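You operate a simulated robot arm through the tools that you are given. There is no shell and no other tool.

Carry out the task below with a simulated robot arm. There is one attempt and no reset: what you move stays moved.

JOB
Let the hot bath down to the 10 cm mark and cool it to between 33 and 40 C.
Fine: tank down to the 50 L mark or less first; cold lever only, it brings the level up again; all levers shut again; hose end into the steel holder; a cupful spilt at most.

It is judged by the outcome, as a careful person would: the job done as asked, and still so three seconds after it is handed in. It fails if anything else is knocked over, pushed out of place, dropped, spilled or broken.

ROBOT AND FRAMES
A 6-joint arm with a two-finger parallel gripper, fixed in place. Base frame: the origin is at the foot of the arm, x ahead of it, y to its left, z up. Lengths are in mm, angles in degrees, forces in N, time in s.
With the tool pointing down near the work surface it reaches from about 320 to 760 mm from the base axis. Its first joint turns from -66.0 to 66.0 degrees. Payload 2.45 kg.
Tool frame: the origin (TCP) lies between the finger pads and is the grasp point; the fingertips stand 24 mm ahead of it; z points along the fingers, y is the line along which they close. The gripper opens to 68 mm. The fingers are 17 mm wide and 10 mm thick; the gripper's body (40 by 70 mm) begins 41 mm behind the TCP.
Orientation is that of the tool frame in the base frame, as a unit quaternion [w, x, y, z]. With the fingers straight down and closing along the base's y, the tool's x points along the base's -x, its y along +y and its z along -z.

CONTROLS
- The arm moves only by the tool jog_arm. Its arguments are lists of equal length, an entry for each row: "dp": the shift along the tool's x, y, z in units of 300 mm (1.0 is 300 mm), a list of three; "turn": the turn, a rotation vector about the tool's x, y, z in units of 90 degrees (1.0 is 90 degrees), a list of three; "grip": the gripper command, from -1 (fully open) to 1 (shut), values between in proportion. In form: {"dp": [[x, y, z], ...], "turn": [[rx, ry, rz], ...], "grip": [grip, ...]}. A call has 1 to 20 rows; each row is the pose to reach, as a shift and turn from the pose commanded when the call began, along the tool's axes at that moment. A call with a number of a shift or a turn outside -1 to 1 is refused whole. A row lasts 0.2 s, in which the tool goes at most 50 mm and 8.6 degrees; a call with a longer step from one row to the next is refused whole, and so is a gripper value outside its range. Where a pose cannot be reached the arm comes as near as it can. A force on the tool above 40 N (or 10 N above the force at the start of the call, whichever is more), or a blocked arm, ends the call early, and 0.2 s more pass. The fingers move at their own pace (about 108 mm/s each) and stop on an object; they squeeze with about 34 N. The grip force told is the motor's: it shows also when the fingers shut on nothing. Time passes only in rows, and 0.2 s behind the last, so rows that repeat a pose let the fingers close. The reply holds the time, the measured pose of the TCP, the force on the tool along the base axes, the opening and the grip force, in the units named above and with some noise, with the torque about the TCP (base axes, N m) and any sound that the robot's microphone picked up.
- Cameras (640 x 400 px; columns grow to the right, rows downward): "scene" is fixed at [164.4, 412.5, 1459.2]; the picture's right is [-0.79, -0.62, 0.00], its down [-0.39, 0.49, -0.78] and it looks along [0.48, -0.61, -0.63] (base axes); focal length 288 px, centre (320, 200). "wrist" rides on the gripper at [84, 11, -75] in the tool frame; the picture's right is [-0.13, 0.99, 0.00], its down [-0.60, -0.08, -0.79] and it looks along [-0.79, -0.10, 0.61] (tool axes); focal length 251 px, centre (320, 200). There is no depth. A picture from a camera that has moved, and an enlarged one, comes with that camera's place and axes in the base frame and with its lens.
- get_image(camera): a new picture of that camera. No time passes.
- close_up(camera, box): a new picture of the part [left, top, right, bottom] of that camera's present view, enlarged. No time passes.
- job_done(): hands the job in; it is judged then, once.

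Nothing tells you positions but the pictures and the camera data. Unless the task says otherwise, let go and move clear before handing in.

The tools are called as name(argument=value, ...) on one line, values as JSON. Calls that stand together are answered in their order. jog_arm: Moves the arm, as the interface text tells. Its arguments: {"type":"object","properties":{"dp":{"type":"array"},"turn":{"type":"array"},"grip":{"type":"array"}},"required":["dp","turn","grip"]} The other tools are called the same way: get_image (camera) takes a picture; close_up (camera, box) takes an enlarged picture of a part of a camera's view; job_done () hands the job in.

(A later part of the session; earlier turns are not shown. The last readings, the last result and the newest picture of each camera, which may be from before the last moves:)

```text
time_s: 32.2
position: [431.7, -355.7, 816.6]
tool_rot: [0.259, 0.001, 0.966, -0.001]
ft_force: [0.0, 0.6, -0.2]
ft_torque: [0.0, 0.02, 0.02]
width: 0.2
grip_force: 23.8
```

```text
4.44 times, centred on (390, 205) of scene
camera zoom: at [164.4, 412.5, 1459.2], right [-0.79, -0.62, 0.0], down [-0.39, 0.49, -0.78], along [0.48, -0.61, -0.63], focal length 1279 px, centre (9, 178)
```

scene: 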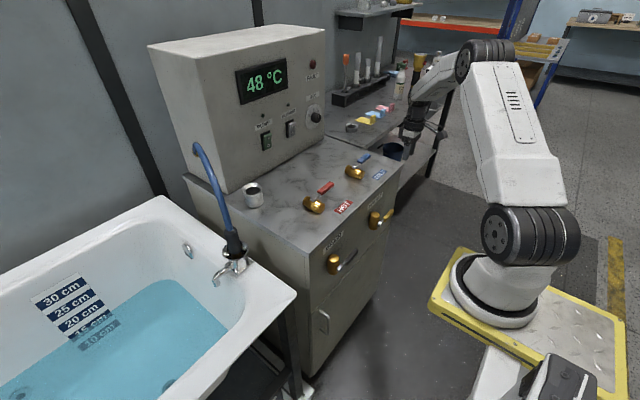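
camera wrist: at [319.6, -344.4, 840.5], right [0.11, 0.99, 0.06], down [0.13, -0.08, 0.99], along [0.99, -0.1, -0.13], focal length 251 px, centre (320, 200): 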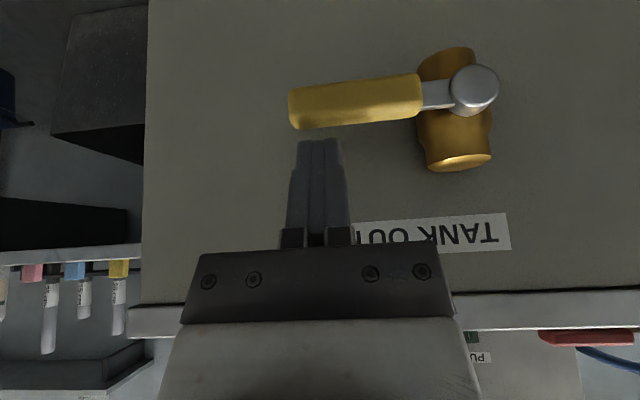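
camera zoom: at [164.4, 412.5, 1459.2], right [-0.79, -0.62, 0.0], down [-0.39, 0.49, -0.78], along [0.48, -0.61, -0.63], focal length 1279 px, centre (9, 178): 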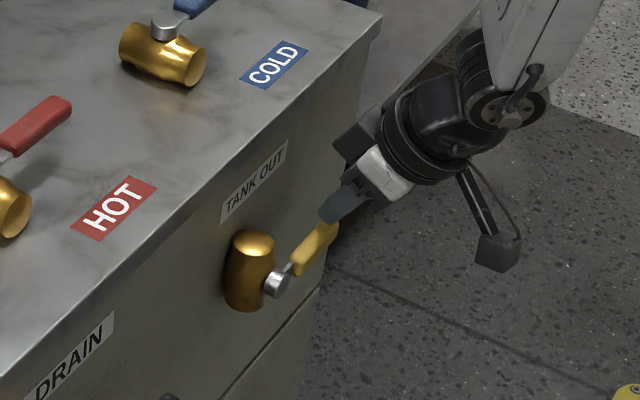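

The fingertips are directly above the tip of the yellow handle. I'll press down gently to learn which way the lever turns.

jog_arm(dp=[[0.012, 0.001, 0.02], [0.025, 0.002, 0.039], [0.034, 0.0, 0.055], [0.044, -0.002, 0.072], [0.053, 0.0, 0.088], [0.063, 0.003, 0.105]], turn=[[0, 0, 0], [0, 0, 0], [0, 0, 0], [0, 0, 0], [0, 0, 0], [0, 0, 0]], grip=[1, 1, 1, 1, 1, 1])

get_image(camera="wrist")

```text
time_s: 33.6
position: [430.4, -355.7, 780.7]
tool_rot: [0.26, 0.001, 0.966, -0.001]
ft_force: [-0.1, 0.0, -0.1]
ft_torque: [0.03, -0.01, 0.03]
width: 0.0
grip_force: 24.0
```

```text
taken
camera wrist: at [319.1, -345.0, 805.0], right [0.11, 0.99, 0.06], down [0.13, -0.08, 0.99], along [0.99, -0.1, -0.13], focal length 251 px, centre (320, 200)
```

wrist: 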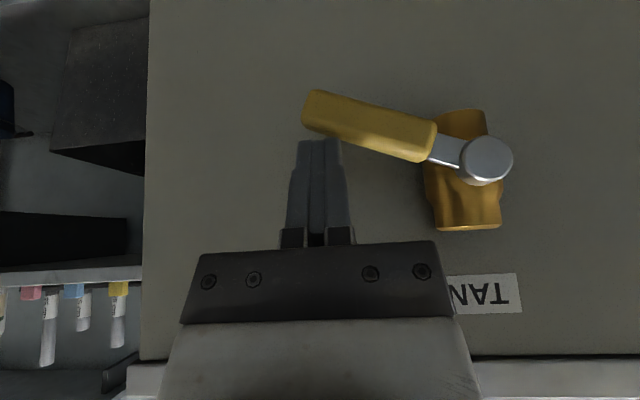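

The lever swings down freely. I'll follow the arc to bring it fully open.

jog_arm(dp=[[0.01, 0.007, 0.018], [0.02, 0.014, 0.035], [0.029, 0.022, 0.05], [0.038, 0.031, 0.066], [0.047, 0.041, 0.081], [0.056, 0.052, 0.096], [0.064, 0.065, 0.11], [0.072, 0.078, 0.124], [0.079, 0.094, 0.136], [0.085, 0.111, 0.148], [0.091, 0.13, 0.157], [0.096, 0.15, 0.166], [0.099, 0.167, 0.172], [0.102, 0.183, 0.177]], turn=[[0, 0, 0], [0, 0, 0], [0, 0, 0], [0, 0, 0], [0, 0, 0], [0, 0, 0], [0, 0, 0], [0, 0, 0], [0, 0, 0], [0, 0, 0], [0, 0, 0], [0, 0, 0], [0, 0, 0], [0, 0, 0]], grip=[1, 1, 1, 1, 1, 1, 1, 1, 1, 1, 1, 1, 1, 1])

get_image(camera="wrist")

get_image(camera="scene")

```text
time_s: 36.6
position: [432.1, -306.6, 723.4]
tool_rot: [0.261, 0.006, 0.965, -0.004]
ft_force: [-11.4, -30.1, 10.1]
ft_torque: [1.76, -0.7, -0.05]
width: 0.5
grip_force: 24.4
```

```text
taken
camera wrist: at [320.1, -294.6, 746.1], right [0.12, 0.99, 0.06], down [0.12, -0.07, 0.99], along [0.98, -0.12, -0.13], focal length 251 px, centre (320, 200)
```

wrist: 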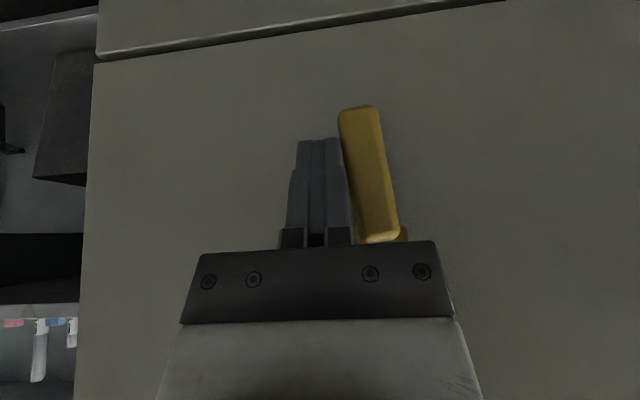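

```text
taken
```

scene: 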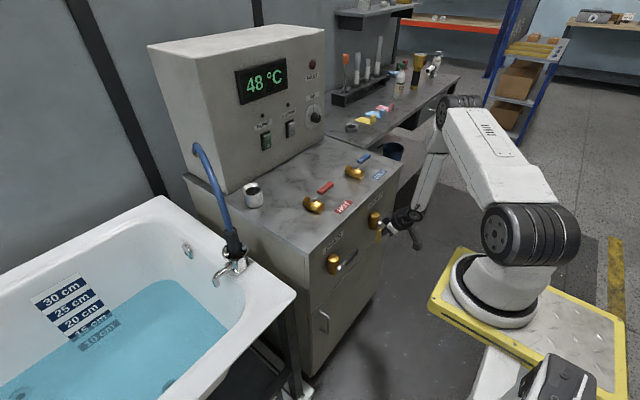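

TANK OUT is against its end stop, pointing down. I'll release the push, back away, and go look at the tank gauge.

jog_arm(dp=[[0, -0.04, 0], [0, -0.06, 0], [0.06, -0.06, -0.05], [0.12, -0.06, -0.1], [0.15, -0.06, -0.2], [0.12, -0.06, -0.32], [0.1, -0.06, -0.42], [0.08, -0.06, -0.5]], turn=[[0, 0, 0], [0, 0, 0], [0, 0, 0], [0, 0, 0], [0, 0, 0], [0, 0, 0], [0, 0, 0], [0, 0, 0]], grip=[1, 1, 1, 1, 1, 1, 1, 1])

get_image(camera="wrist")

```text
time_s: 38.4
position: [351.6, -309.4, 838.7]
tool_rot: [0.259, 0.001, 0.966, -0.001]
ft_force: [-0.2, -1.5, 0.5]
ft_torque: [0.03, 0.03, -0.02]
width: 0.0
grip_force: 24.1
out of reach, approached as far as the arm can: row 6, 7, 8
```

```text
taken
camera wrist: at [239.9, -298.3, 862.4], right [0.11, 0.99, 0.06], down [0.13, -0.08, 0.99], along [0.99, -0.1, -0.13], focal length 251 px, centre (320, 200)
```

wrist: 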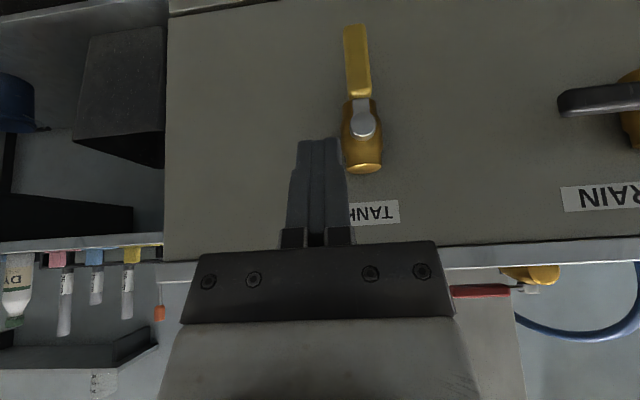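

TANK OUT now points straight down, in line with its body, so it is open. I'll straighten the tool and move to the view that showed the gauge.

jog_arm(dp=[[-0.05, 0.01, -0.03], [-0.11, 0.025, -0.06], [-0.165, 0.04, -0.09], [-0.22, 0.05, -0.12], [-0.274, 0.063, -0.154], [-0.274, 0.063, -0.154]], turn=[[0, 0.066, 0], [0, 0.133, 0], [0, 0.2, 0], [0, 0.266, 0], [0, 0.333, 0], [0, 0.333, 0]], grip=[1, 1, 1, 1, 1, 1])

```text
time_s: 39.8
position: [397.7, -293.8, 919.8]
tool_rot: [0.0, 0.001, 1.0, -0.001]
ft_force: [-0.1, 0.3, 0.3]
ft_torque: [0.01, 0.03, 0.0]
width: 0.0
grip_force: 22.6
```

jog_arm(dp=[[0.01, 0.114, 0.006], [0.02, 0.228, 0.012], [0.03, 0.342, 0.02], [0.04, 0.456, 0.025], [0.05, 0.57, 0.03], [0.06, 0.685, 0.038], [0.075, 0.8, 0.045], [0.087, 0.913, 0.05], [0.087, 0.913, 0.05]], turn=[[0, 0, -0.06], [0, 0, -0.12], [0, 0, -0.19], [0, 0, -0.25], [0, 0, -0.31], [0, 0, -0.375], [0, 0, -0.44], [0, 0, -0.5], [0, 0, -0.5]], grip=[1, 1, 1, 1, 1, 1, 1, 1, 1])

get_image(camera="wrist")

close_up(camera="wrist", box=[300, 0, 420, 100])

```text
time_s: 41.8
position: [372.2, -18.6, 905.9]
tool_rot: [0.001, -0.382, 0.924, -0.001]
ft_force: [0.3, 0.3, -0.2]
ft_torque: [0.0, -0.02, 0.01]
width: 0.1
grip_force: 23.7
```

```text
taken
camera wrist: at [304.5, -69.9, 981.9], right [-0.61, 0.79, 0.0], down [0.48, 0.37, 0.79], along [0.63, 0.48, -0.61], focal length 251 px, centre (320, 200)
```

wrist: 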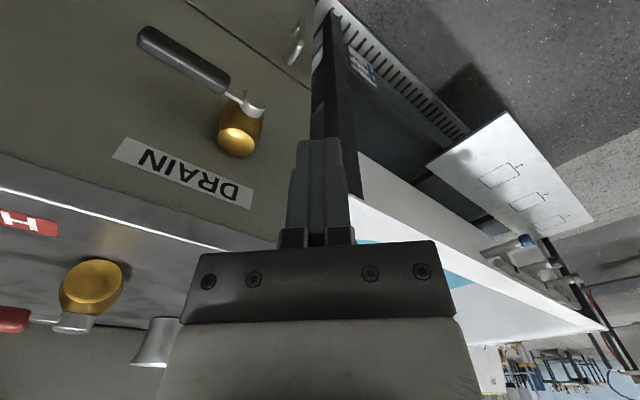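

```text
4.00 times, centred on (360, 50) of wrist
camera zoom: at [304.5, -69.9, 981.9], right [-0.61, 0.79, 0.0], down [0.48, 0.37, 0.79], along [0.63, 0.48, -0.61], focal length 1006 px, centre (160, 800)
```

zoom: 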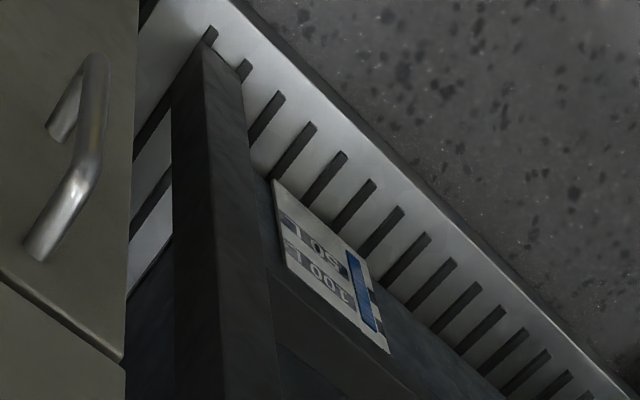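

The crossbar hides part of the gauge from here. I'll lower the camera and pull it back for a clearer reading while the tank empties.

jog_arm(dp=[[0.0, 0.0, 0.08], [0.005, 0.015, 0.16], [0.015, 0.04, 0.24], [0.025, 0.075, 0.32], [0.035, 0.11, 0.4], [0.045, 0.13, 0.487], [0.045, 0.13, 0.487]], turn=[[0, 0, 0], [0, 0, 0], [0, 0, 0], [0, 0, 0], [0, 0, 0], [0, 0, 0], [0, 0, 0]], grip=[1, 1, 1, 1, 1, 1, 1])

get_image(camera="wrist")

close_up(camera="wrist", box=[310, 0, 430, 100])

```text
time_s: 43.4
position: [336.2, -2.4, 759.5]
tool_rot: [0.0, -0.381, 0.924, -0.001]
ft_force: [-1.2, -0.8, -0.3]
ft_torque: [0.03, 0.01, -0.02]
width: 0.0
grip_force: 23.4
```

```text
taken
camera wrist: at [267.6, -53.5, 835.3], right [-0.61, 0.79, 0.0], down [0.48, 0.37, 0.79], along [0.63, 0.48, -0.61], focal length 251 px, centre (320, 200)
```

wrist: 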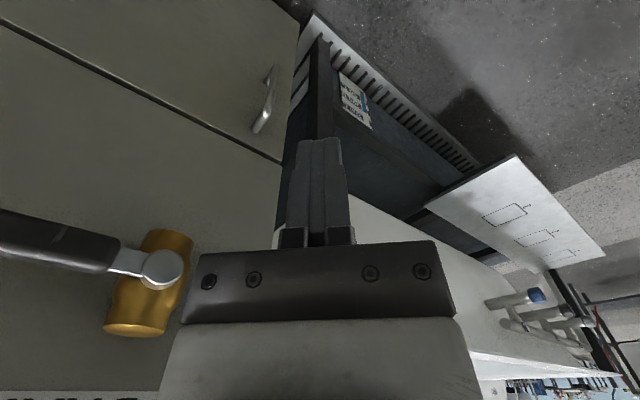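

```text
4.00 times, centred on (370, 50) of wrist
camera zoom: at [267.6, -53.5, 835.3], right [-0.61, 0.79, 0.0], down [0.48, 0.37, 0.79], along [0.63, 0.48, -0.61], focal length 1006 px, centre (120, 800)
```

zoom: 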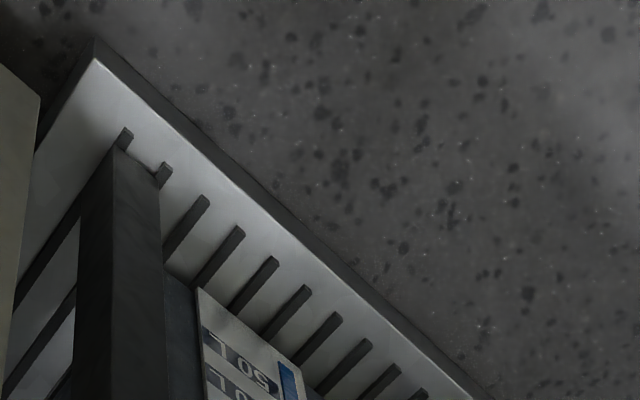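

close_up(camera="wrist", box=[325, 55, 395, 145])

```text
4.44 times, centred on (360, 100) of wrist
camera zoom: at [267.6, -53.5, 835.3], right [-0.61, 0.79, 0.0], down [0.48, 0.37, 0.79], along [0.63, 0.48, -0.61], focal length 1118 px, centre (142, 644)
```

zoom: 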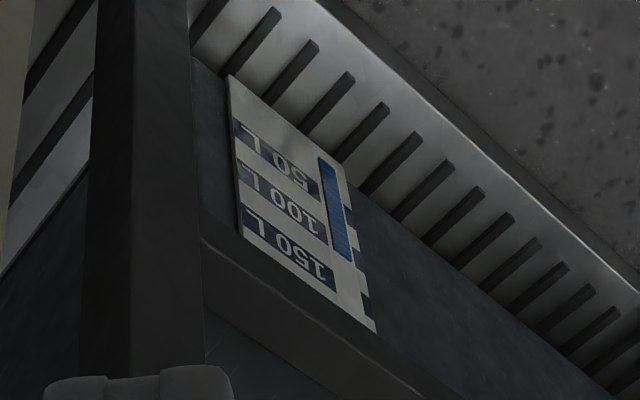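

From here I can read the whole gauge. The blue column is now between 100 and 150 L, at roughly 118 L, and falling. I'll hold this view while it drains.

jog_arm(dp=[[0, 0, 0], [0, 0, 0], [0, 0, 0], [0, 0, 0], [0, 0, 0], [0, 0, 0], [0, 0, 0], [0, 0, 0], [0, 0, 0], [0, 0, 0], [0, 0, 0], [0, 0, 0], [0, 0, 0], [0, 0, 0], [0, 0, 0], [0, 0, 0], [0, 0, 0], [0, 0, 0], [0, 0, 0], [0, 0, 0]], turn=[[0, 0, 0], [0, 0, 0], [0, 0, 0], [0, 0, 0], [0, 0, 0], [0, 0, 0], [0, 0, 0], [0, 0, 0], [0, 0, 0], [0, 0, 0], [0, 0, 0], [0, 0, 0], [0, 0, 0], [0, 0, 0], [0, 0, 0], [0, 0, 0], [0, 0, 0], [0, 0, 0], [0, 0, 0], [0, 0, 0]], grip=[1, 1, 1, 1, 1, 1, 1, 1, 1, 1, 1, 1, 1, 1, 1, 1, 1, 1, 1, 1])

close_up(camera="wrist", box=[325, 55, 395, 145])

```text
time_s: 47.6
position: [336.2, -1.7, 759.9]
tool_rot: [-0.001, -0.382, 0.924, -0.001]
ft_force: [0.3, -0.1, 0.3]
ft_torque: [-0.01, 0.01, 0.01]
width: 0.1
grip_force: 24.0
```

```text
4.44 times, centred on (360, 100) of wrist
camera zoom: at [267.7, -53.5, 835.6], right [-0.61, 0.79, 0.0], down [0.48, 0.37, 0.79], along [0.63, 0.48, -0.61], focal length 1118 px, centre (142, 644)
```

zoom: 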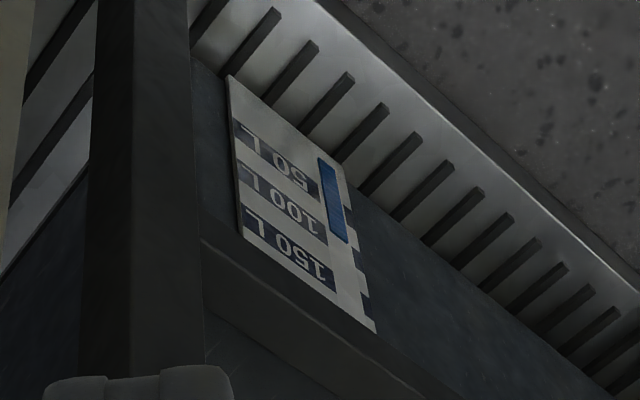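

The gauge is down to about 100 L, so it falls about 4 L/s. I'll keep waiting.

jog_arm(dp=[[0, 0, 0], [0, 0, 0], [0, 0, 0], [0, 0, 0], [0, 0, 0], [0, 0, 0], [0, 0, 0], [0, 0, 0], [0, 0, 0], [0, 0, 0], [0, 0, 0], [0, 0, 0], [0, 0, 0], [0, 0, 0], [0, 0, 0], [0, 0, 0], [0, 0, 0], [0, 0, 0], [0, 0, 0], [0, 0, 0]], turn=[[0, 0, 0], [0, 0, 0], [0, 0, 0], [0, 0, 0], [0, 0, 0], [0, 0, 0], [0, 0, 0], [0, 0, 0], [0, 0, 0], [0, 0, 0], [0, 0, 0], [0, 0, 0], [0, 0, 0], [0, 0, 0], [0, 0, 0], [0, 0, 0], [0, 0, 0], [0, 0, 0], [0, 0, 0], [0, 0, 0]], grip=[1, 1, 1, 1, 1, 1, 1, 1, 1, 1, 1, 1, 1, 1, 1, 1, 1, 1, 1, 1])

jog_arm(dp=[[0, 0, 0], [0, 0, 0], [0, 0, 0], [0, 0, 0], [0, 0, 0], [0, 0, 0], [0, 0, 0], [0, 0, 0], [0, 0, 0], [0, 0, 0], [0, 0, 0], [0, 0, 0], [0, 0, 0], [0, 0, 0], [0, 0, 0], [0, 0, 0], [0, 0, 0], [0, 0, 0], [0, 0, 0], [0, 0, 0]], turn=[[0, 0, 0], [0, 0, 0], [0, 0, 0], [0, 0, 0], [0, 0, 0], [0, 0, 0], [0, 0, 0], [0, 0, 0], [0, 0, 0], [0, 0, 0], [0, 0, 0], [0, 0, 0], [0, 0, 0], [0, 0, 0], [0, 0, 0], [0, 0, 0], [0, 0, 0], [0, 0, 0], [0, 0, 0], [0, 0, 0]], grip=[1, 1, 1, 1, 1, 1, 1, 1, 1, 1, 1, 1, 1, 1, 1, 1, 1, 1, 1, 1])

close_up(camera="wrist", box=[325, 55, 395, 145])

get_image(camera="scene")

```text
time_s: 51.8
position: [335.6, -2.5, 760.1]
tool_rot: [0.0, -0.382, 0.924, -0.001]
ft_force: [-0.2, 0.4, -0.7]
ft_torque: [-0.02, -0.03, -0.01]
width: 0.0
grip_force: 23.9
```

```text
time_s: 56.0
position: [336.9, -1.6, 760.7]
tool_rot: [0.0, -0.382, 0.924, 0.0]
ft_force: [-0.6, 0.4, -0.3]
ft_torque: [0.0, -0.01, 0.04]
width: 0.1
grip_force: 22.9
```

```text
4.44 times, centred on (360, 100) of wrist
camera zoom: at [267.7, -53.5, 835.6], right [-0.61, 0.79, 0.0], down [0.48, 0.37, 0.79], along [0.63, 0.48, -0.61], focal length 1118 px, centre (142, 644)
```

zoom: 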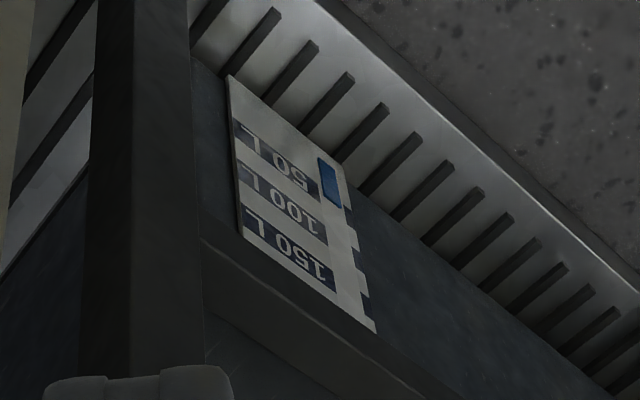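

```text
taken
```

scene: 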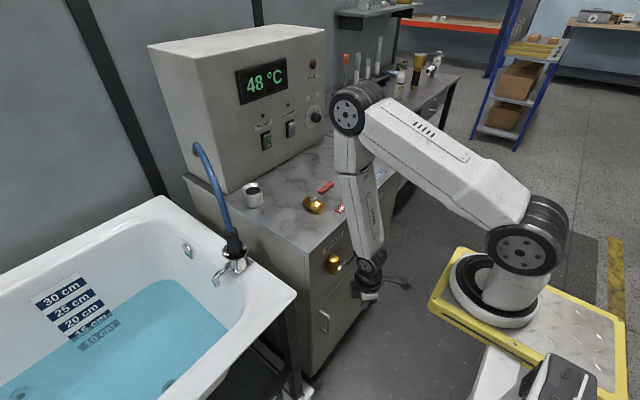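

The gauge is near 60 L. I'll wait two more holds to get clearly below the 50 L mark.

jog_arm(dp=[[0, 0, 0], [0, 0, 0], [0, 0, 0], [0, 0, 0], [0, 0, 0], [0, 0, 0], [0, 0, 0], [0, 0, 0], [0, 0, 0], [0, 0, 0], [0, 0, 0], [0, 0, 0], [0, 0, 0], [0, 0, 0], [0, 0, 0], [0, 0, 0], [0, 0, 0], [0, 0, 0], [0, 0, 0], [0, 0, 0]], turn=[[0, 0, 0], [0, 0, 0], [0, 0, 0], [0, 0, 0], [0, 0, 0], [0, 0, 0], [0, 0, 0], [0, 0, 0], [0, 0, 0], [0, 0, 0], [0, 0, 0], [0, 0, 0], [0, 0, 0], [0, 0, 0], [0, 0, 0], [0, 0, 0], [0, 0, 0], [0, 0, 0], [0, 0, 0], [0, 0, 0]], grip=[1, 1, 1, 1, 1, 1, 1, 1, 1, 1, 1, 1, 1, 1, 1, 1, 1, 1, 1, 1])

jog_arm(dp=[[0, 0, 0], [0, 0, 0], [0, 0, 0], [0, 0, 0], [0, 0, 0], [0, 0, 0], [0, 0, 0], [0, 0, 0], [0, 0, 0], [0, 0, 0], [0, 0, 0], [0, 0, 0], [0, 0, 0], [0, 0, 0], [0, 0, 0], [0, 0, 0], [0, 0, 0], [0, 0, 0], [0, 0, 0], [0, 0, 0]], turn=[[0, 0, 0], [0, 0, 0], [0, 0, 0], [0, 0, 0], [0, 0, 0], [0, 0, 0], [0, 0, 0], [0, 0, 0], [0, 0, 0], [0, 0, 0], [0, 0, 0], [0, 0, 0], [0, 0, 0], [0, 0, 0], [0, 0, 0], [0, 0, 0], [0, 0, 0], [0, 0, 0], [0, 0, 0], [0, 0, 0]], grip=[1, 1, 1, 1, 1, 1, 1, 1, 1, 1, 1, 1, 1, 1, 1, 1, 1, 1, 1, 1])

close_up(camera="wrist", box=[325, 55, 395, 145])

```text
time_s: 60.2
position: [336.0, -2.5, 759.5]
tool_rot: [0.0, -0.381, 0.925, -0.001]
ft_force: [0.2, -0.7, -0.1]
ft_torque: [-0.04, 0.03, 0.01]
width: 0.0
grip_force: 23.6
```

```text
time_s: 64.4
position: [336.1, -1.6, 760.2]
tool_rot: [0.001, -0.383, 0.924, -0.001]
ft_force: [0.4, -0.6, 0.3]
ft_torque: [0.02, 0.02, -0.03]
width: 0.0
grip_force: 23.2
```

```text
4.44 times, centred on (360, 100) of wrist
camera zoom: at [267.7, -53.5, 835.6], right [-0.61, 0.79, 0.0], down [0.48, 0.37, 0.79], along [0.63, 0.48, -0.61], focal length 1118 px, centre (142, 644)
```

zoom: 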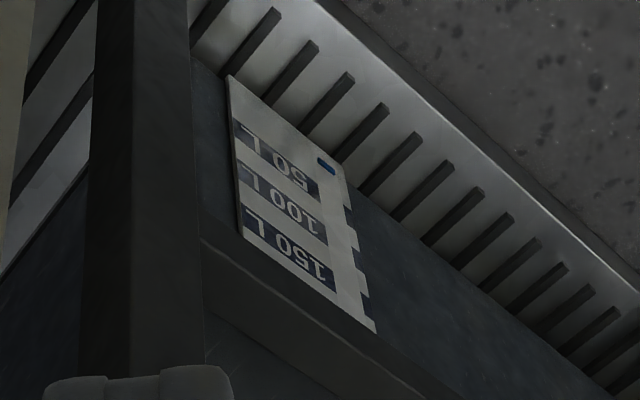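

The tank is now near 20 L, well under the 50 L mark. Next I'll shut TANK OUT again, starting by moving across with the tool yawed in line with the arm.

jog_arm(dp=[[0.028, -0.053, -0.033], [0.055, -0.106, -0.067], [0.083, -0.159, -0.1], [0.11, -0.212, -0.133], [0.138, -0.265, -0.167], [0.166, -0.317, -0.2], [0.193, -0.37, -0.233], [0.221, -0.423, -0.267], [0.249, -0.476, -0.3], [0.276, -0.529, -0.333], [0.304, -0.582, -0.367], [0.304, -0.582, -0.367]], turn=[[0, 0, 0.086], [0, 0, 0.172], [0, 0, 0.258], [0, 0, 0.343], [0, 0, 0.429], [0, 0, 0.515], [0, 0, 0.6], [0, 0, 0.687], [0, 0, 0.772], [0, 0, 0.858], [0, 0, 0.944], [0, 0, 0.944]], grip=[1, 1, 1, 1, 1, 1, 1, 1, 1, 1, 1, 1])

```text
time_s: 67.0
position: [396.2, -188.8, 866.2]
tool_rot: [0.0, 0.344, 0.939, 0.0]
ft_force: [-0.3, -0.9, 0.4]
ft_torque: [-0.01, -0.04, 0.0]
width: 0.0
grip_force: 23.6
```

jog_arm(dp=[[0, 0, 0.02], [0, 0, 0.04], [0, 0, 0.06], [0, 0, 0.08], [0, 0, 0.08]], turn=[[0, -0.083, 0], [0, -0.166, 0], [0, -0.25, 0], [0, -0.333, 0], [0, -0.333, 0]], grip=[1, 1, 1, 1, 1])

```text
time_s: 68.2
position: [395.6, -188.2, 844.0]
tool_rot: [0.244, 0.331, 0.907, -0.089]
ft_force: [0.3, 0.4, 0.3]
ft_torque: [0.0, 0.0, -0.02]
width: 0.1
grip_force: 24.1
```

jog_arm(dp=[[0.034, -0.011, 0.066], [0.068, -0.022, 0.132], [0.1, -0.034, 0.2], [0.137, -0.045, 0.263], [0.137, -0.045, 0.263]], turn=[[0, -0.083, 0], [0, -0.166, 0], [0, -0.25, 0], [0, -0.333, 0], [0, -0.333, 0]], grip=[1, 1, 1, 1, 1])

get_image(camera="wrist")

close_up(camera="scene", box=[300, 160, 440, 290])

```text
time_s: 69.4
position: [389.3, -199.6, 754.4]
tool_rot: [0.47, 0.297, 0.813, -0.171]
ft_force: [0.2, 0.3, 0.8]
ft_torque: [-0.01, -0.01, -0.01]
width: 0.0
grip_force: 23.5
```

```text
taken
camera wrist: at [313.2, -122.0, 720.1], right [0.69, 0.72, 0.11], down [-0.35, 0.19, 0.92], along [0.64, -0.67, 0.38], focal length 251 px, centre (320, 200)
```

wrist: 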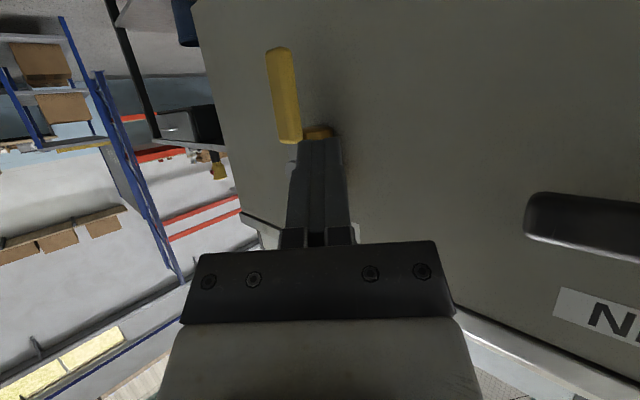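

```text
3.08 times, centred on (370, 225) of scene
camera zoom: at [164.4, 412.5, 1459.2], right [-0.79, -0.62, 0.0], down [-0.39, 0.49, -0.78], along [0.48, -0.61, -0.63], focal length 886 px, centre (166, 123)
```

zoom: 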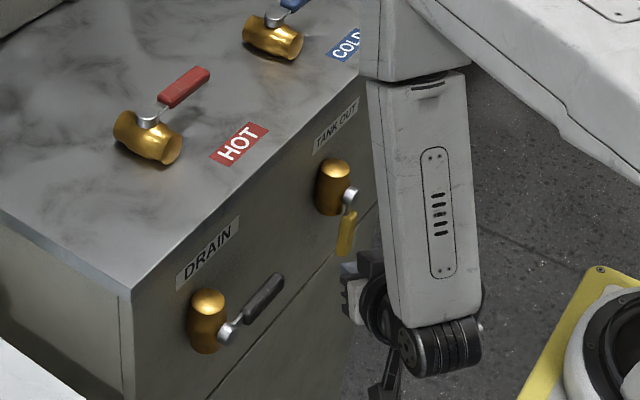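

The pitched, arm-aligned pose works and the open yellow handle hangs straight down ahead. I'll advance the fingertips to the left side of the handle.

jog_arm(dp=[[0.007, 0, 0.065], [0.013, 0, 0.13], [0.02, 0, 0.195], [0.026, -0.001, 0.255], [0.026, -0.001, 0.255]], turn=[[0, 0, 0], [0, 0, 0], [0, 0, 0], [0, 0, 0], [0, 0, 0]], grip=[1, 1, 1, 1, 1])

get_image(camera="wrist")

close_up(camera="scene", box=[300, 160, 440, 290])

```text
time_s: 70.6
position: [436.9, -241.9, 709.0]
tool_rot: [0.469, 0.297, 0.813, -0.172]
ft_force: [-1.2, 0.9, -0.8]
ft_torque: [-0.02, 0.01, -0.02]
width: 0.0
grip_force: 23.5
```

```text
taken
camera wrist: at [360.5, -163.9, 674.6], right [0.69, 0.72, 0.11], down [-0.35, 0.19, 0.92], along [0.64, -0.67, 0.38], focal length 251 px, centre (320, 200)
```

wrist: 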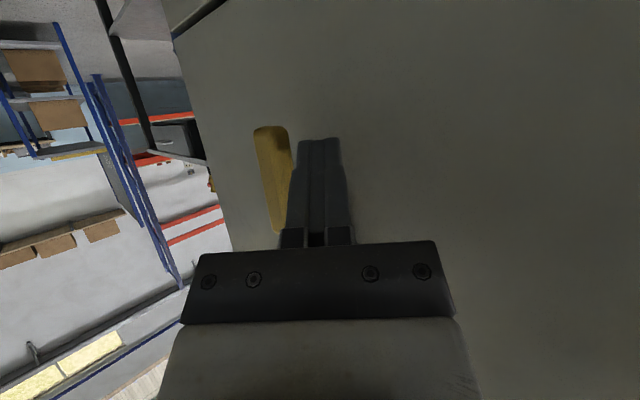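

```text
3.08 times, centred on (370, 225) of scene
camera zoom: at [164.4, 412.5, 1459.2], right [-0.79, -0.62, 0.0], down [-0.39, 0.49, -0.78], along [0.48, -0.61, -0.63], focal length 886 px, centre (166, 123)
```

zoom: 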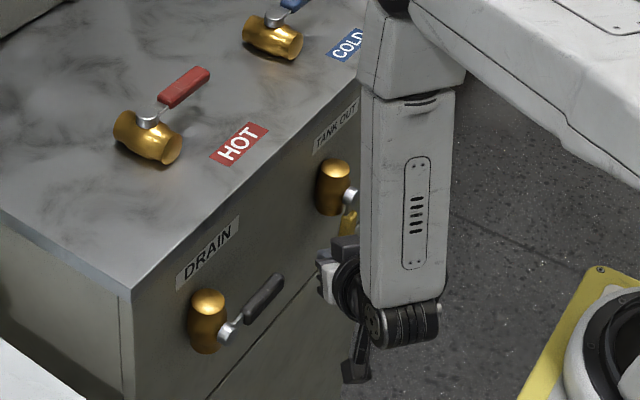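

The fingers sit just left of the yellow handle. I'll sweep it back up along its arc to the shut position.

jog_arm(dp=[[-0.0144, -0.031, 0.0217], [-0.019, -0.053, 0.0405], [-0.024, -0.0755, 0.0594], [-0.0355, -0.098, 0.075], [-0.047, -0.121, 0.09], [-0.065, -0.1425, 0.101], [-0.0826, -0.164, 0.1116], [-0.105, -0.1825, 0.117], [-0.1274, -0.201, 0.122], [-0.153, -0.216, 0.1215], [-0.179, -0.2307, 0.121], [-0.206, -0.24, 0.115], [-0.2337, -0.25, 0.108]], turn=[[0, 0, 0], [0, 0, 0], [0, 0, 0], [0, 0, 0], [0, 0, 0], [0, 0, 0], [0, 0, 0], [0, 0, 0], [0, 0, 0], [0, 0, 0], [0, 0, 0], [0, 0, 0], [0, 0, 0]], grip=[1, 1, 1, 1, 1, 1, 1, 1, 1, 1, 1, 1, 1])

get_image(camera="wrist")

close_up(camera="scene", box=[300, 160, 440, 290])

```text
time_s: 73.4
position: [432.6, -334.7, 751.2]
tool_rot: [0.462, 0.301, 0.817, -0.169]
ft_force: [-15.5, 15.3, -23.9]
ft_torque: [-0.54, -0.19, 0.26]
width: 0.2
grip_force: 23.6
```

```text
taken
camera wrist: at [356.4, -257.9, 717.7], right [0.69, 0.71, 0.11], down [-0.33, 0.18, 0.93], along [0.64, -0.68, 0.36], focal length 251 px, centre (320, 200)
```

wrist: 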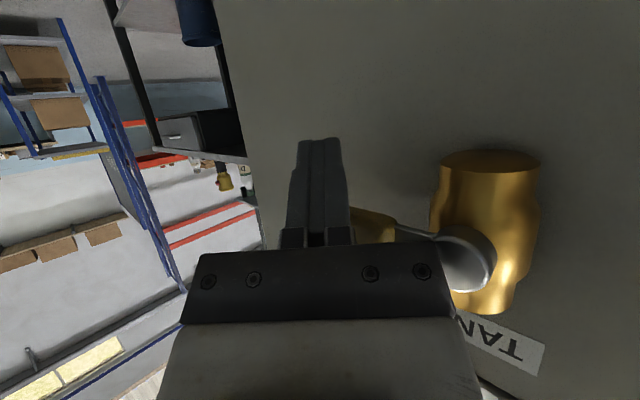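

```text
3.08 times, centred on (370, 225) of scene
camera zoom: at [164.4, 412.6, 1459.1], right [-0.79, -0.62, 0.0], down [-0.39, 0.49, -0.78], along [0.48, -0.61, -0.63], focal length 886 px, centre (166, 123)
```

zoom: 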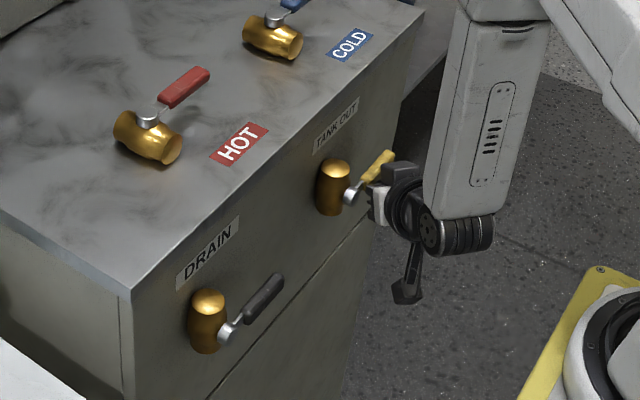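

The yellow handle is back horizontal and I was pressing on its stop, so TANK OUT is shut. I'll ease off, retreat along the finger axis, and verify.

jog_arm(dp=[[0.025, 0, 0.012], [0.05, 0, 0.02], [0.055, 0, -0.04], [0.055, 0, -0.12], [0.055, 0, -0.2], [0.055, 0, -0.28], [0.055, 0, -0.33]], turn=[[0, 0, 0], [0, 0, 0], [0, 0, 0], [0, 0, 0], [0, 0, 0], [0, 0, 0], [0, 0, 0]], grip=[1, 1, 1, 1, 1, 1, 1])

get_image(camera="wrist")

close_up(camera="scene", box=[300, 160, 440, 290])

close_up(camera="scene", box=[20, 270, 140, 370])

```text
time_s: 73.8
position: [433.6, -338.0, 748.7]
tool_rot: [0.467, 0.301, 0.814, -0.171]
ft_force: [-10.1, 1.6, 6.8]
ft_torque: [0.3, -0.36, 0.43]
width: 0.0
grip_force: 23.7
stopped in row 1: the force on the tool passed its limit at 50 N (the readings are from after the stop); the commanded pose is now the measured one
```

```text
taken
camera wrist: at [357.0, -259.9, 715.0], right [0.69, 0.71, 0.12], down [-0.34, 0.18, 0.92], along [0.63, -0.68, 0.37], focal length 251 px, centre (320, 200)
```

wrist: 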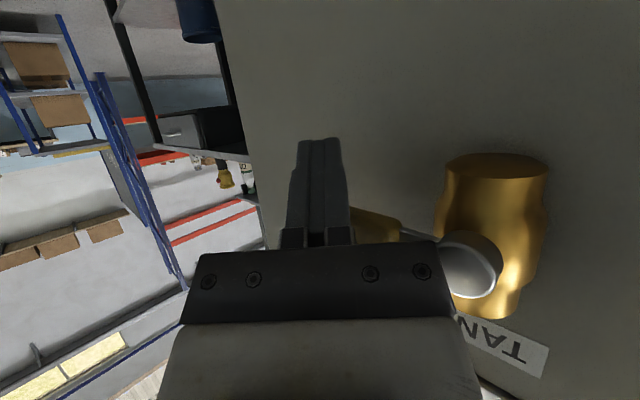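

```text
3.08 times, centred on (370, 225) of scene
camera zoom: at [164.1, 412.6, 1459.2], right [-0.79, -0.62, 0.0], down [-0.39, 0.49, -0.78], along [0.48, -0.61, -0.63], focal length 886 px, centre (166, 123)
```

zoom: 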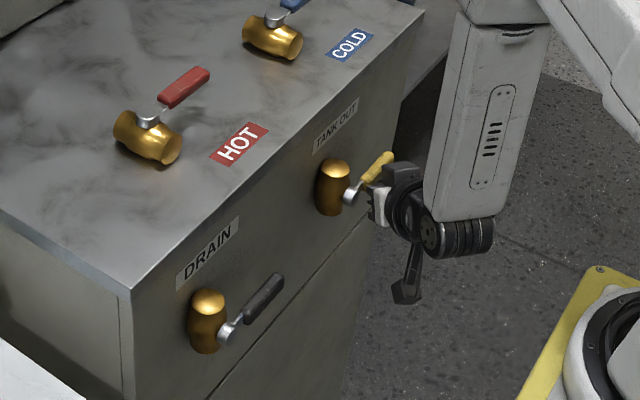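

```text
4.00 times, centred on (80, 320) of scene
camera zoom: at [164.1, 412.6, 1459.2], right [-0.79, -0.62, 0.0], down [-0.39, 0.49, -0.78], along [0.48, -0.61, -0.63], focal length 1151 px, centre (1280, -280)
```

zoom: 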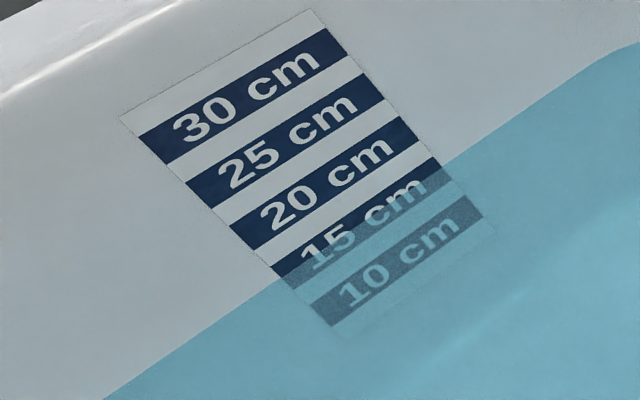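

The force limit tripped as I started to move off, but the lever is shut and nothing else was touched. I'll withdraw straight back along the finger axis instead.

jog_arm(dp=[[0.0, 0, -0.015], [0.005, 0, -0.04], [0.01, 0, -0.09], [0.01, 0, -0.16], [0.01, 0, -0.24], [0.01, 0, -0.32]], turn=[[0, 0, 0], [0, 0, 0], [0, 0, 0], [0, 0, 0], [0, 0, 0], [0, 0, 0]], grip=[1, 1, 1, 1, 1, 1])

get_image(camera="wrist")

close_up(camera="scene", box=[300, 160, 440, 290])

```text
time_s: 75.2
position: [366.3, -284.4, 794.7]
tool_rot: [0.468, 0.299, 0.814, -0.171]
ft_force: [0.1, -0.5, 0.1]
ft_torque: [-0.01, 0.02, 0.01]
width: 0.1
grip_force: 24.0
```

```text
taken
camera wrist: at [289.7, -206.0, 761.1], right [0.69, 0.71, 0.11], down [-0.34, 0.19, 0.92], along [0.64, -0.68, 0.37], focal length 251 px, centre (320, 200)
```

wrist: 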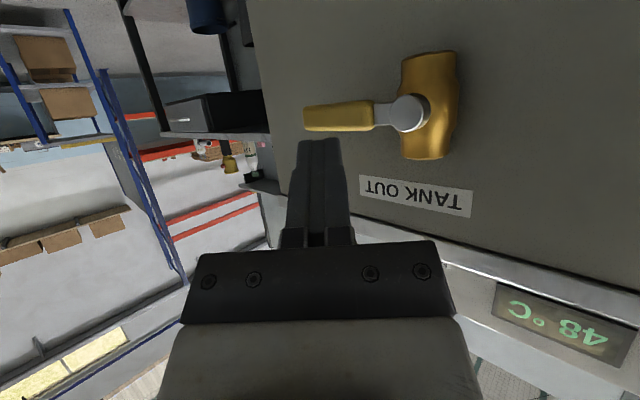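

```text
3.08 times, centred on (370, 225) of scene
camera zoom: at [164.4, 412.5, 1459.2], right [-0.79, -0.62, 0.0], down [-0.39, 0.49, -0.78], along [0.48, -0.61, -0.63], focal length 886 px, centre (166, 123)
```

zoom: 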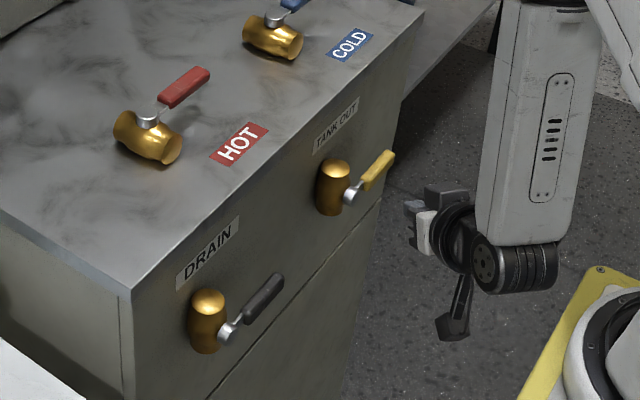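

TANK OUT is shut, perpendicular to its body as at the start. Now I'll move to the DRAIN lever, bringing the fingers square to the panel, above its black handle.

jog_arm(dp=[[0.003, 0.088, -0.055], [0.006, 0.176, -0.11], [0.01, 0.264, -0.166], [0.013, 0.353, -0.221], [0.016, 0.441, -0.277], [0.019, 0.529, -0.332], [0.019, 0.529, -0.332]], turn=[[-0.064, 0, -0.037], [-0.128, 0, -0.074], [-0.193, 0, -0.111], [-0.257, 0, -0.148], [-0.321, 0, -0.185], [-0.385, 0, -0.222], [-0.385, 0, -0.222]], grip=[1, 1, 1, 1, 1, 1, 1])

get_image(camera="wrist")

```text
time_s: 76.8
position: [407.3, -103.6, 838.4]
tool_rot: [0.5, 0.002, 0.866, 0.002]
ft_force: [0.3, -0.3, 0.4]
ft_torque: [0.02, -0.01, 0.03]
width: 0.0
grip_force: 23.5
```

```text
taken
camera wrist: at [298.0, -91.8, 804.3], right [0.07, 0.99, 0.12], down [-0.38, -0.08, 0.92], along [0.92, -0.11, 0.38], focal length 251 px, centre (320, 200)
```

wrist: 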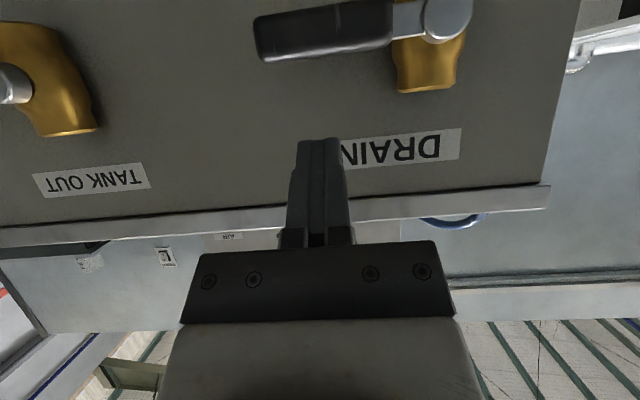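

The fingers are lined up above the DRAIN handle. I'll press it down along its arc to open it.

jog_arm(dp=[[0.015, -0.005, 0.12], [0.068, -0.005, 0.15], [0.09, -0.012, 0.163], [0.112, -0.018, 0.176], [0.137, -0.018, 0.19], [0.162, -0.017, 0.205], [0.188, -0.009, 0.22], [0.213, 0, 0.234], [0.236, 0.018, 0.248], [0.259, 0.036, 0.261], [0.278, 0.061, 0.272], [0.296, 0.087, 0.282], [0.305, 0.108, 0.287], [0.312, 0.128, 0.292]], turn=[[0, 0, 0], [0, 0, 0], [0, 0, 0], [0, 0, 0], [0, 0, 0], [0, 0, 0], [0, 0, 0], [0, 0, 0], [0, 0, 0], [0, 0, 0], [0, 0, 0], [0, 0, 0], [0, 0, 0], [0, 0, 0]], grip=[1, 1, 1, 1, 1, 1, 1, 1, 1, 1, 1, 1, 1, 1])

get_image(camera="wrist")

get_image(camera="scene")

```text
time_s: 79.8
position: [432.6, -65.1, 715.0]
tool_rot: [0.5, 0.004, 0.866, 0.001]
ft_force: [0.1, -0.9, 0.3]
ft_torque: [-0.04, 0.01, -0.04]
width: 0.0
grip_force: 23.5
```

```text
taken
camera wrist: at [324.5, -53.8, 680.3], right [0.07, 0.99, 0.12], down [-0.39, -0.08, 0.92], along [0.92, -0.11, 0.38], focal length 251 px, centre (320, 200)
```

wrist: 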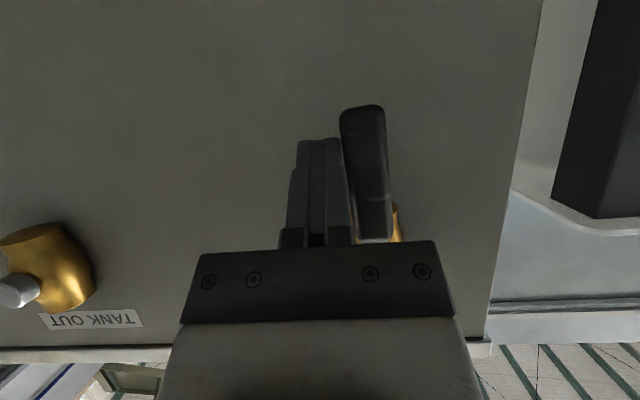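

```text
taken
```

scene: 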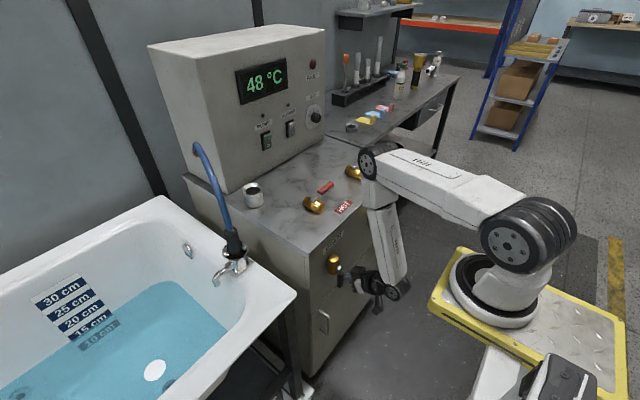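

DRAIN is open and the bath outlet shows flow. I'll move around to the other side of the handle now, so I'm ready to shut it when the level reaches 10 cm.

jog_arm(dp=[[0, -0.02, 0], [0, -0.02, -0.1], [0, -0.02, -0.2], [0, -0.02, -0.28], [0, 0.08, -0.28], [0, 0.183, -0.28], [0, 0.183, -0.15], [0, 0.183, -0.05], [0.004, 0.183, 0.016]], turn=[[0, 0, 0], [0, 0, 0], [0, 0, 0], [0, 0, 0], [0, 0, 0], [0, 0, 0], [0, 0, 0], [0, 0, 0], [0, 0, 0]], grip=[1, 1, 1, 1, 1, 1, 1, 1, 1])

get_image(camera="wrist")

close_up(camera="scene", box=[20, 270, 140, 370])

get_image(camera="scene")

```text
time_s: 81.8
position: [436.9, -12.2, 711.7]
tool_rot: [0.5, 0.004, 0.866, 0.0]
ft_force: [0.0, -0.9, -0.6]
ft_torque: [0.01, -0.04, -0.02]
width: 0.1
grip_force: 23.9
```

```text
taken
camera wrist: at [327.6, -1.0, 677.6], right [0.07, 0.99, 0.12], down [-0.38, -0.08, 0.92], along [0.92, -0.11, 0.38], focal length 251 px, centre (320, 200)
```

wrist: 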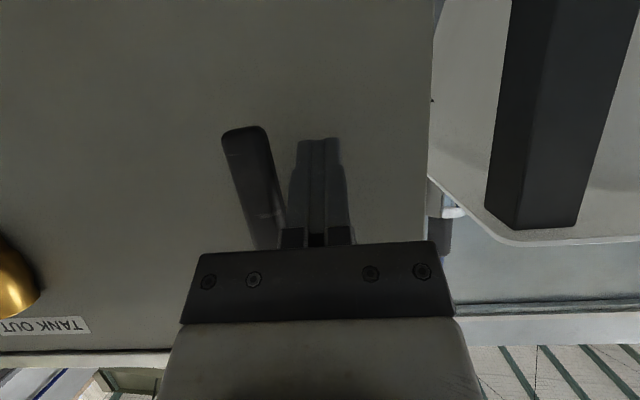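

```text
4.00 times, centred on (80, 320) of scene
camera zoom: at [164.4, 412.5, 1459.2], right [-0.79, -0.62, 0.0], down [-0.39, 0.49, -0.78], along [0.48, -0.61, -0.63], focal length 1151 px, centre (1280, -280)
```

zoom: 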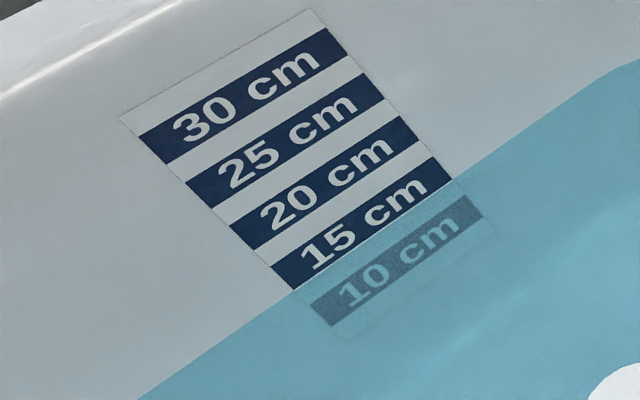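

```text
taken
```

scene: 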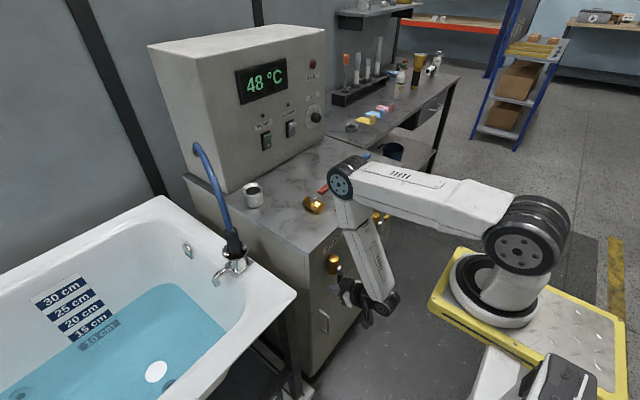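

The level is at the lower edge of the 15 cm band, about 13.8 cm, and falling. I'll hold for a couple of seconds and check again.

jog_arm(dp=[[0, 0, 0], [0, 0, 0], [0, 0, 0], [0, 0, 0], [0, 0, 0], [0, 0, 0], [0, 0, 0], [0, 0, 0], [0, 0, 0], [0, 0, 0]], turn=[[0, 0, 0], [0, 0, 0], [0, 0, 0], [0, 0, 0], [0, 0, 0], [0, 0, 0], [0, 0, 0], [0, 0, 0], [0, 0, 0], [0, 0, 0]], grip=[1, 1, 1, 1, 1, 1, 1, 1, 1, 1])

close_up(camera="scene", box=[20, 270, 140, 370])

```text
time_s: 84.0
position: [435.8, -11.9, 712.6]
tool_rot: [0.5, 0.004, 0.866, 0.001]
ft_force: [0.2, 1.1, 0.6]
ft_torque: [-0.01, -0.03, 0.01]
width: 0.0
grip_force: 23.2
```

```text
4.00 times, centred on (80, 320) of scene
camera zoom: at [164.4, 412.5, 1459.2], right [-0.79, -0.62, 0.0], down [-0.39, 0.49, -0.78], along [0.48, -0.61, -0.63], focal length 1151 px, centre (1280, -280)
```

zoom: 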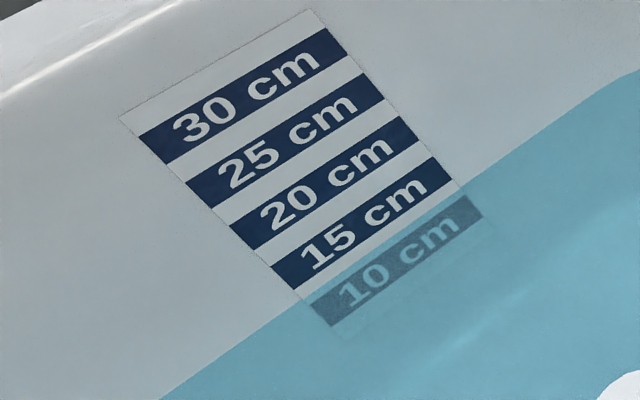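

The level is about 12 cm and falling about 0.7 cm/s. I'll wait 1.2 s more and re-read before shutting.

jog_arm(dp=[[0, 0, 0], [0, 0, 0], [0, 0, 0], [0, 0, 0], [0, 0, 0]], turn=[[0, 0, 0], [0, 0, 0], [0, 0, 0], [0, 0, 0], [0, 0, 0]], grip=[1, 1, 1, 1, 1])

close_up(camera="scene", box=[60, 300, 130, 360])

```text
time_s: 85.2
position: [435.9, -11.8, 712.3]
tool_rot: [0.5, 0.003, 0.866, 0.001]
ft_force: [0.9, 0.4, 0.3]
ft_torque: [-0.01, -0.01, -0.01]
width: 0.0
grip_force: 23.6
```

```text
6.67 times, centred on (95, 330) of scene
camera zoom: at [164.4, 412.5, 1459.2], right [-0.79, -0.62, 0.0], down [-0.39, 0.49, -0.78], along [0.48, -0.61, -0.63], focal length 1918 px, centre (1820, -667)
```

zoom: 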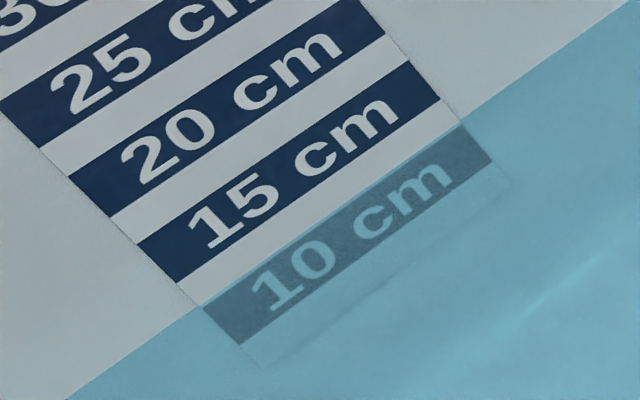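

The waterline has just reached the top edge of the 10 cm band. I'll pause briefly and then sweep the DRAIN handle up to shut it.

jog_arm(dp=[[0, 0, 0], [0, 0, 0], [0, 0, 0], [0.002, -0.034, 0.001], [0.007, -0.058, 0.004], [0.012, -0.081, 0.007], [0.0115, -0.108, 0.007], [0.011, -0.134, 0.0065], [0.0045, -0.162, 0.003], [-0.002, -0.189, -0.001], [-0.016, -0.215, -0.009], [-0.029, -0.24, -0.017], [-0.05, -0.262, -0.029], [-0.07, -0.283, -0.0405], [-0.096, -0.297, -0.055], [-0.121, -0.311, -0.07]], turn=[[0, 0, 0], [0, 0, 0], [0, 0, 0], [0, 0, 0], [0, 0, 0], [0, 0, 0], [0, 0, 0], [0, 0, 0], [0, 0, 0], [0, 0, 0], [0, 0, 0], [0, 0, 0], [0, 0, 0], [0, 0, 0], [0, 0, 0], [0, 0, 0]], grip=[1, 1, 1, 1, 1, 1, 1, 1, 1, 1, 1, 1, 1, 1, 1, 1])

get_image(camera="wrist")

close_up(camera="scene", box=[60, 300, 130, 360])

get_image(camera="scene")

```text
time_s: 88.6
position: [437.1, -103.7, 753.3]
tool_rot: [0.497, 0.004, 0.868, 0.001]
ft_force: [-0.7, 2.8, -13.9]
ft_torque: [-0.11, -0.05, -0.01]
width: 0.0
grip_force: 24.0
```

```text
taken
camera wrist: at [328.4, -91.8, 719.2], right [0.07, 0.99, 0.12], down [-0.38, -0.08, 0.92], along [0.92, -0.11, 0.37], focal length 251 px, centre (320, 200)
```

wrist: 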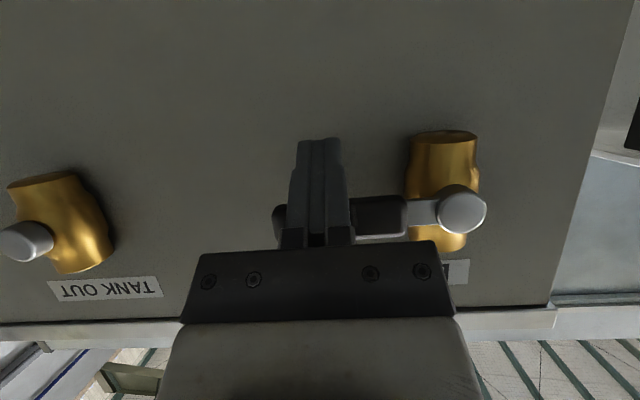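

```text
6.67 times, centred on (95, 330) of scene
camera zoom: at [164.6, 412.5, 1459.1], right [-0.79, -0.62, 0.0], down [-0.39, 0.49, -0.78], along [0.48, -0.61, -0.63], focal length 1918 px, centre (1820, -667)
```

zoom: 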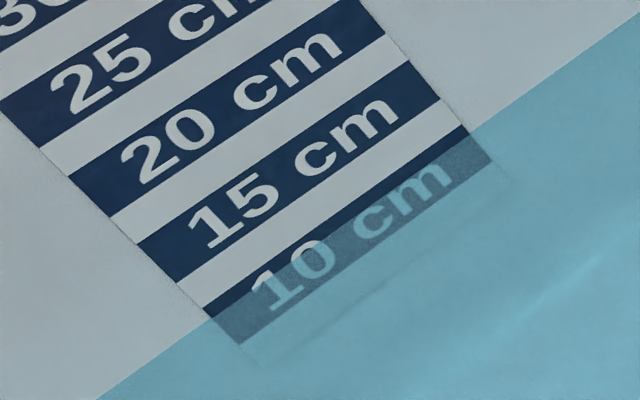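

```text
taken
```

scene: 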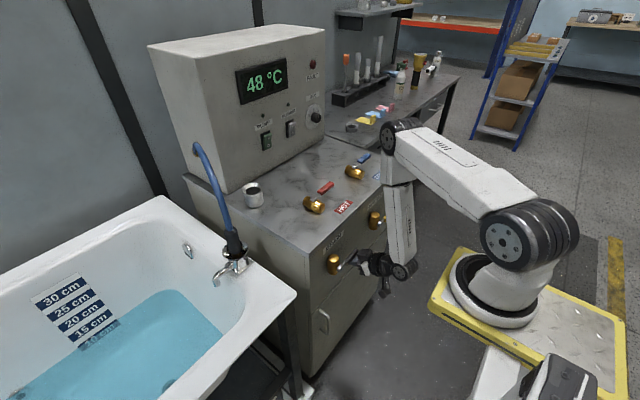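

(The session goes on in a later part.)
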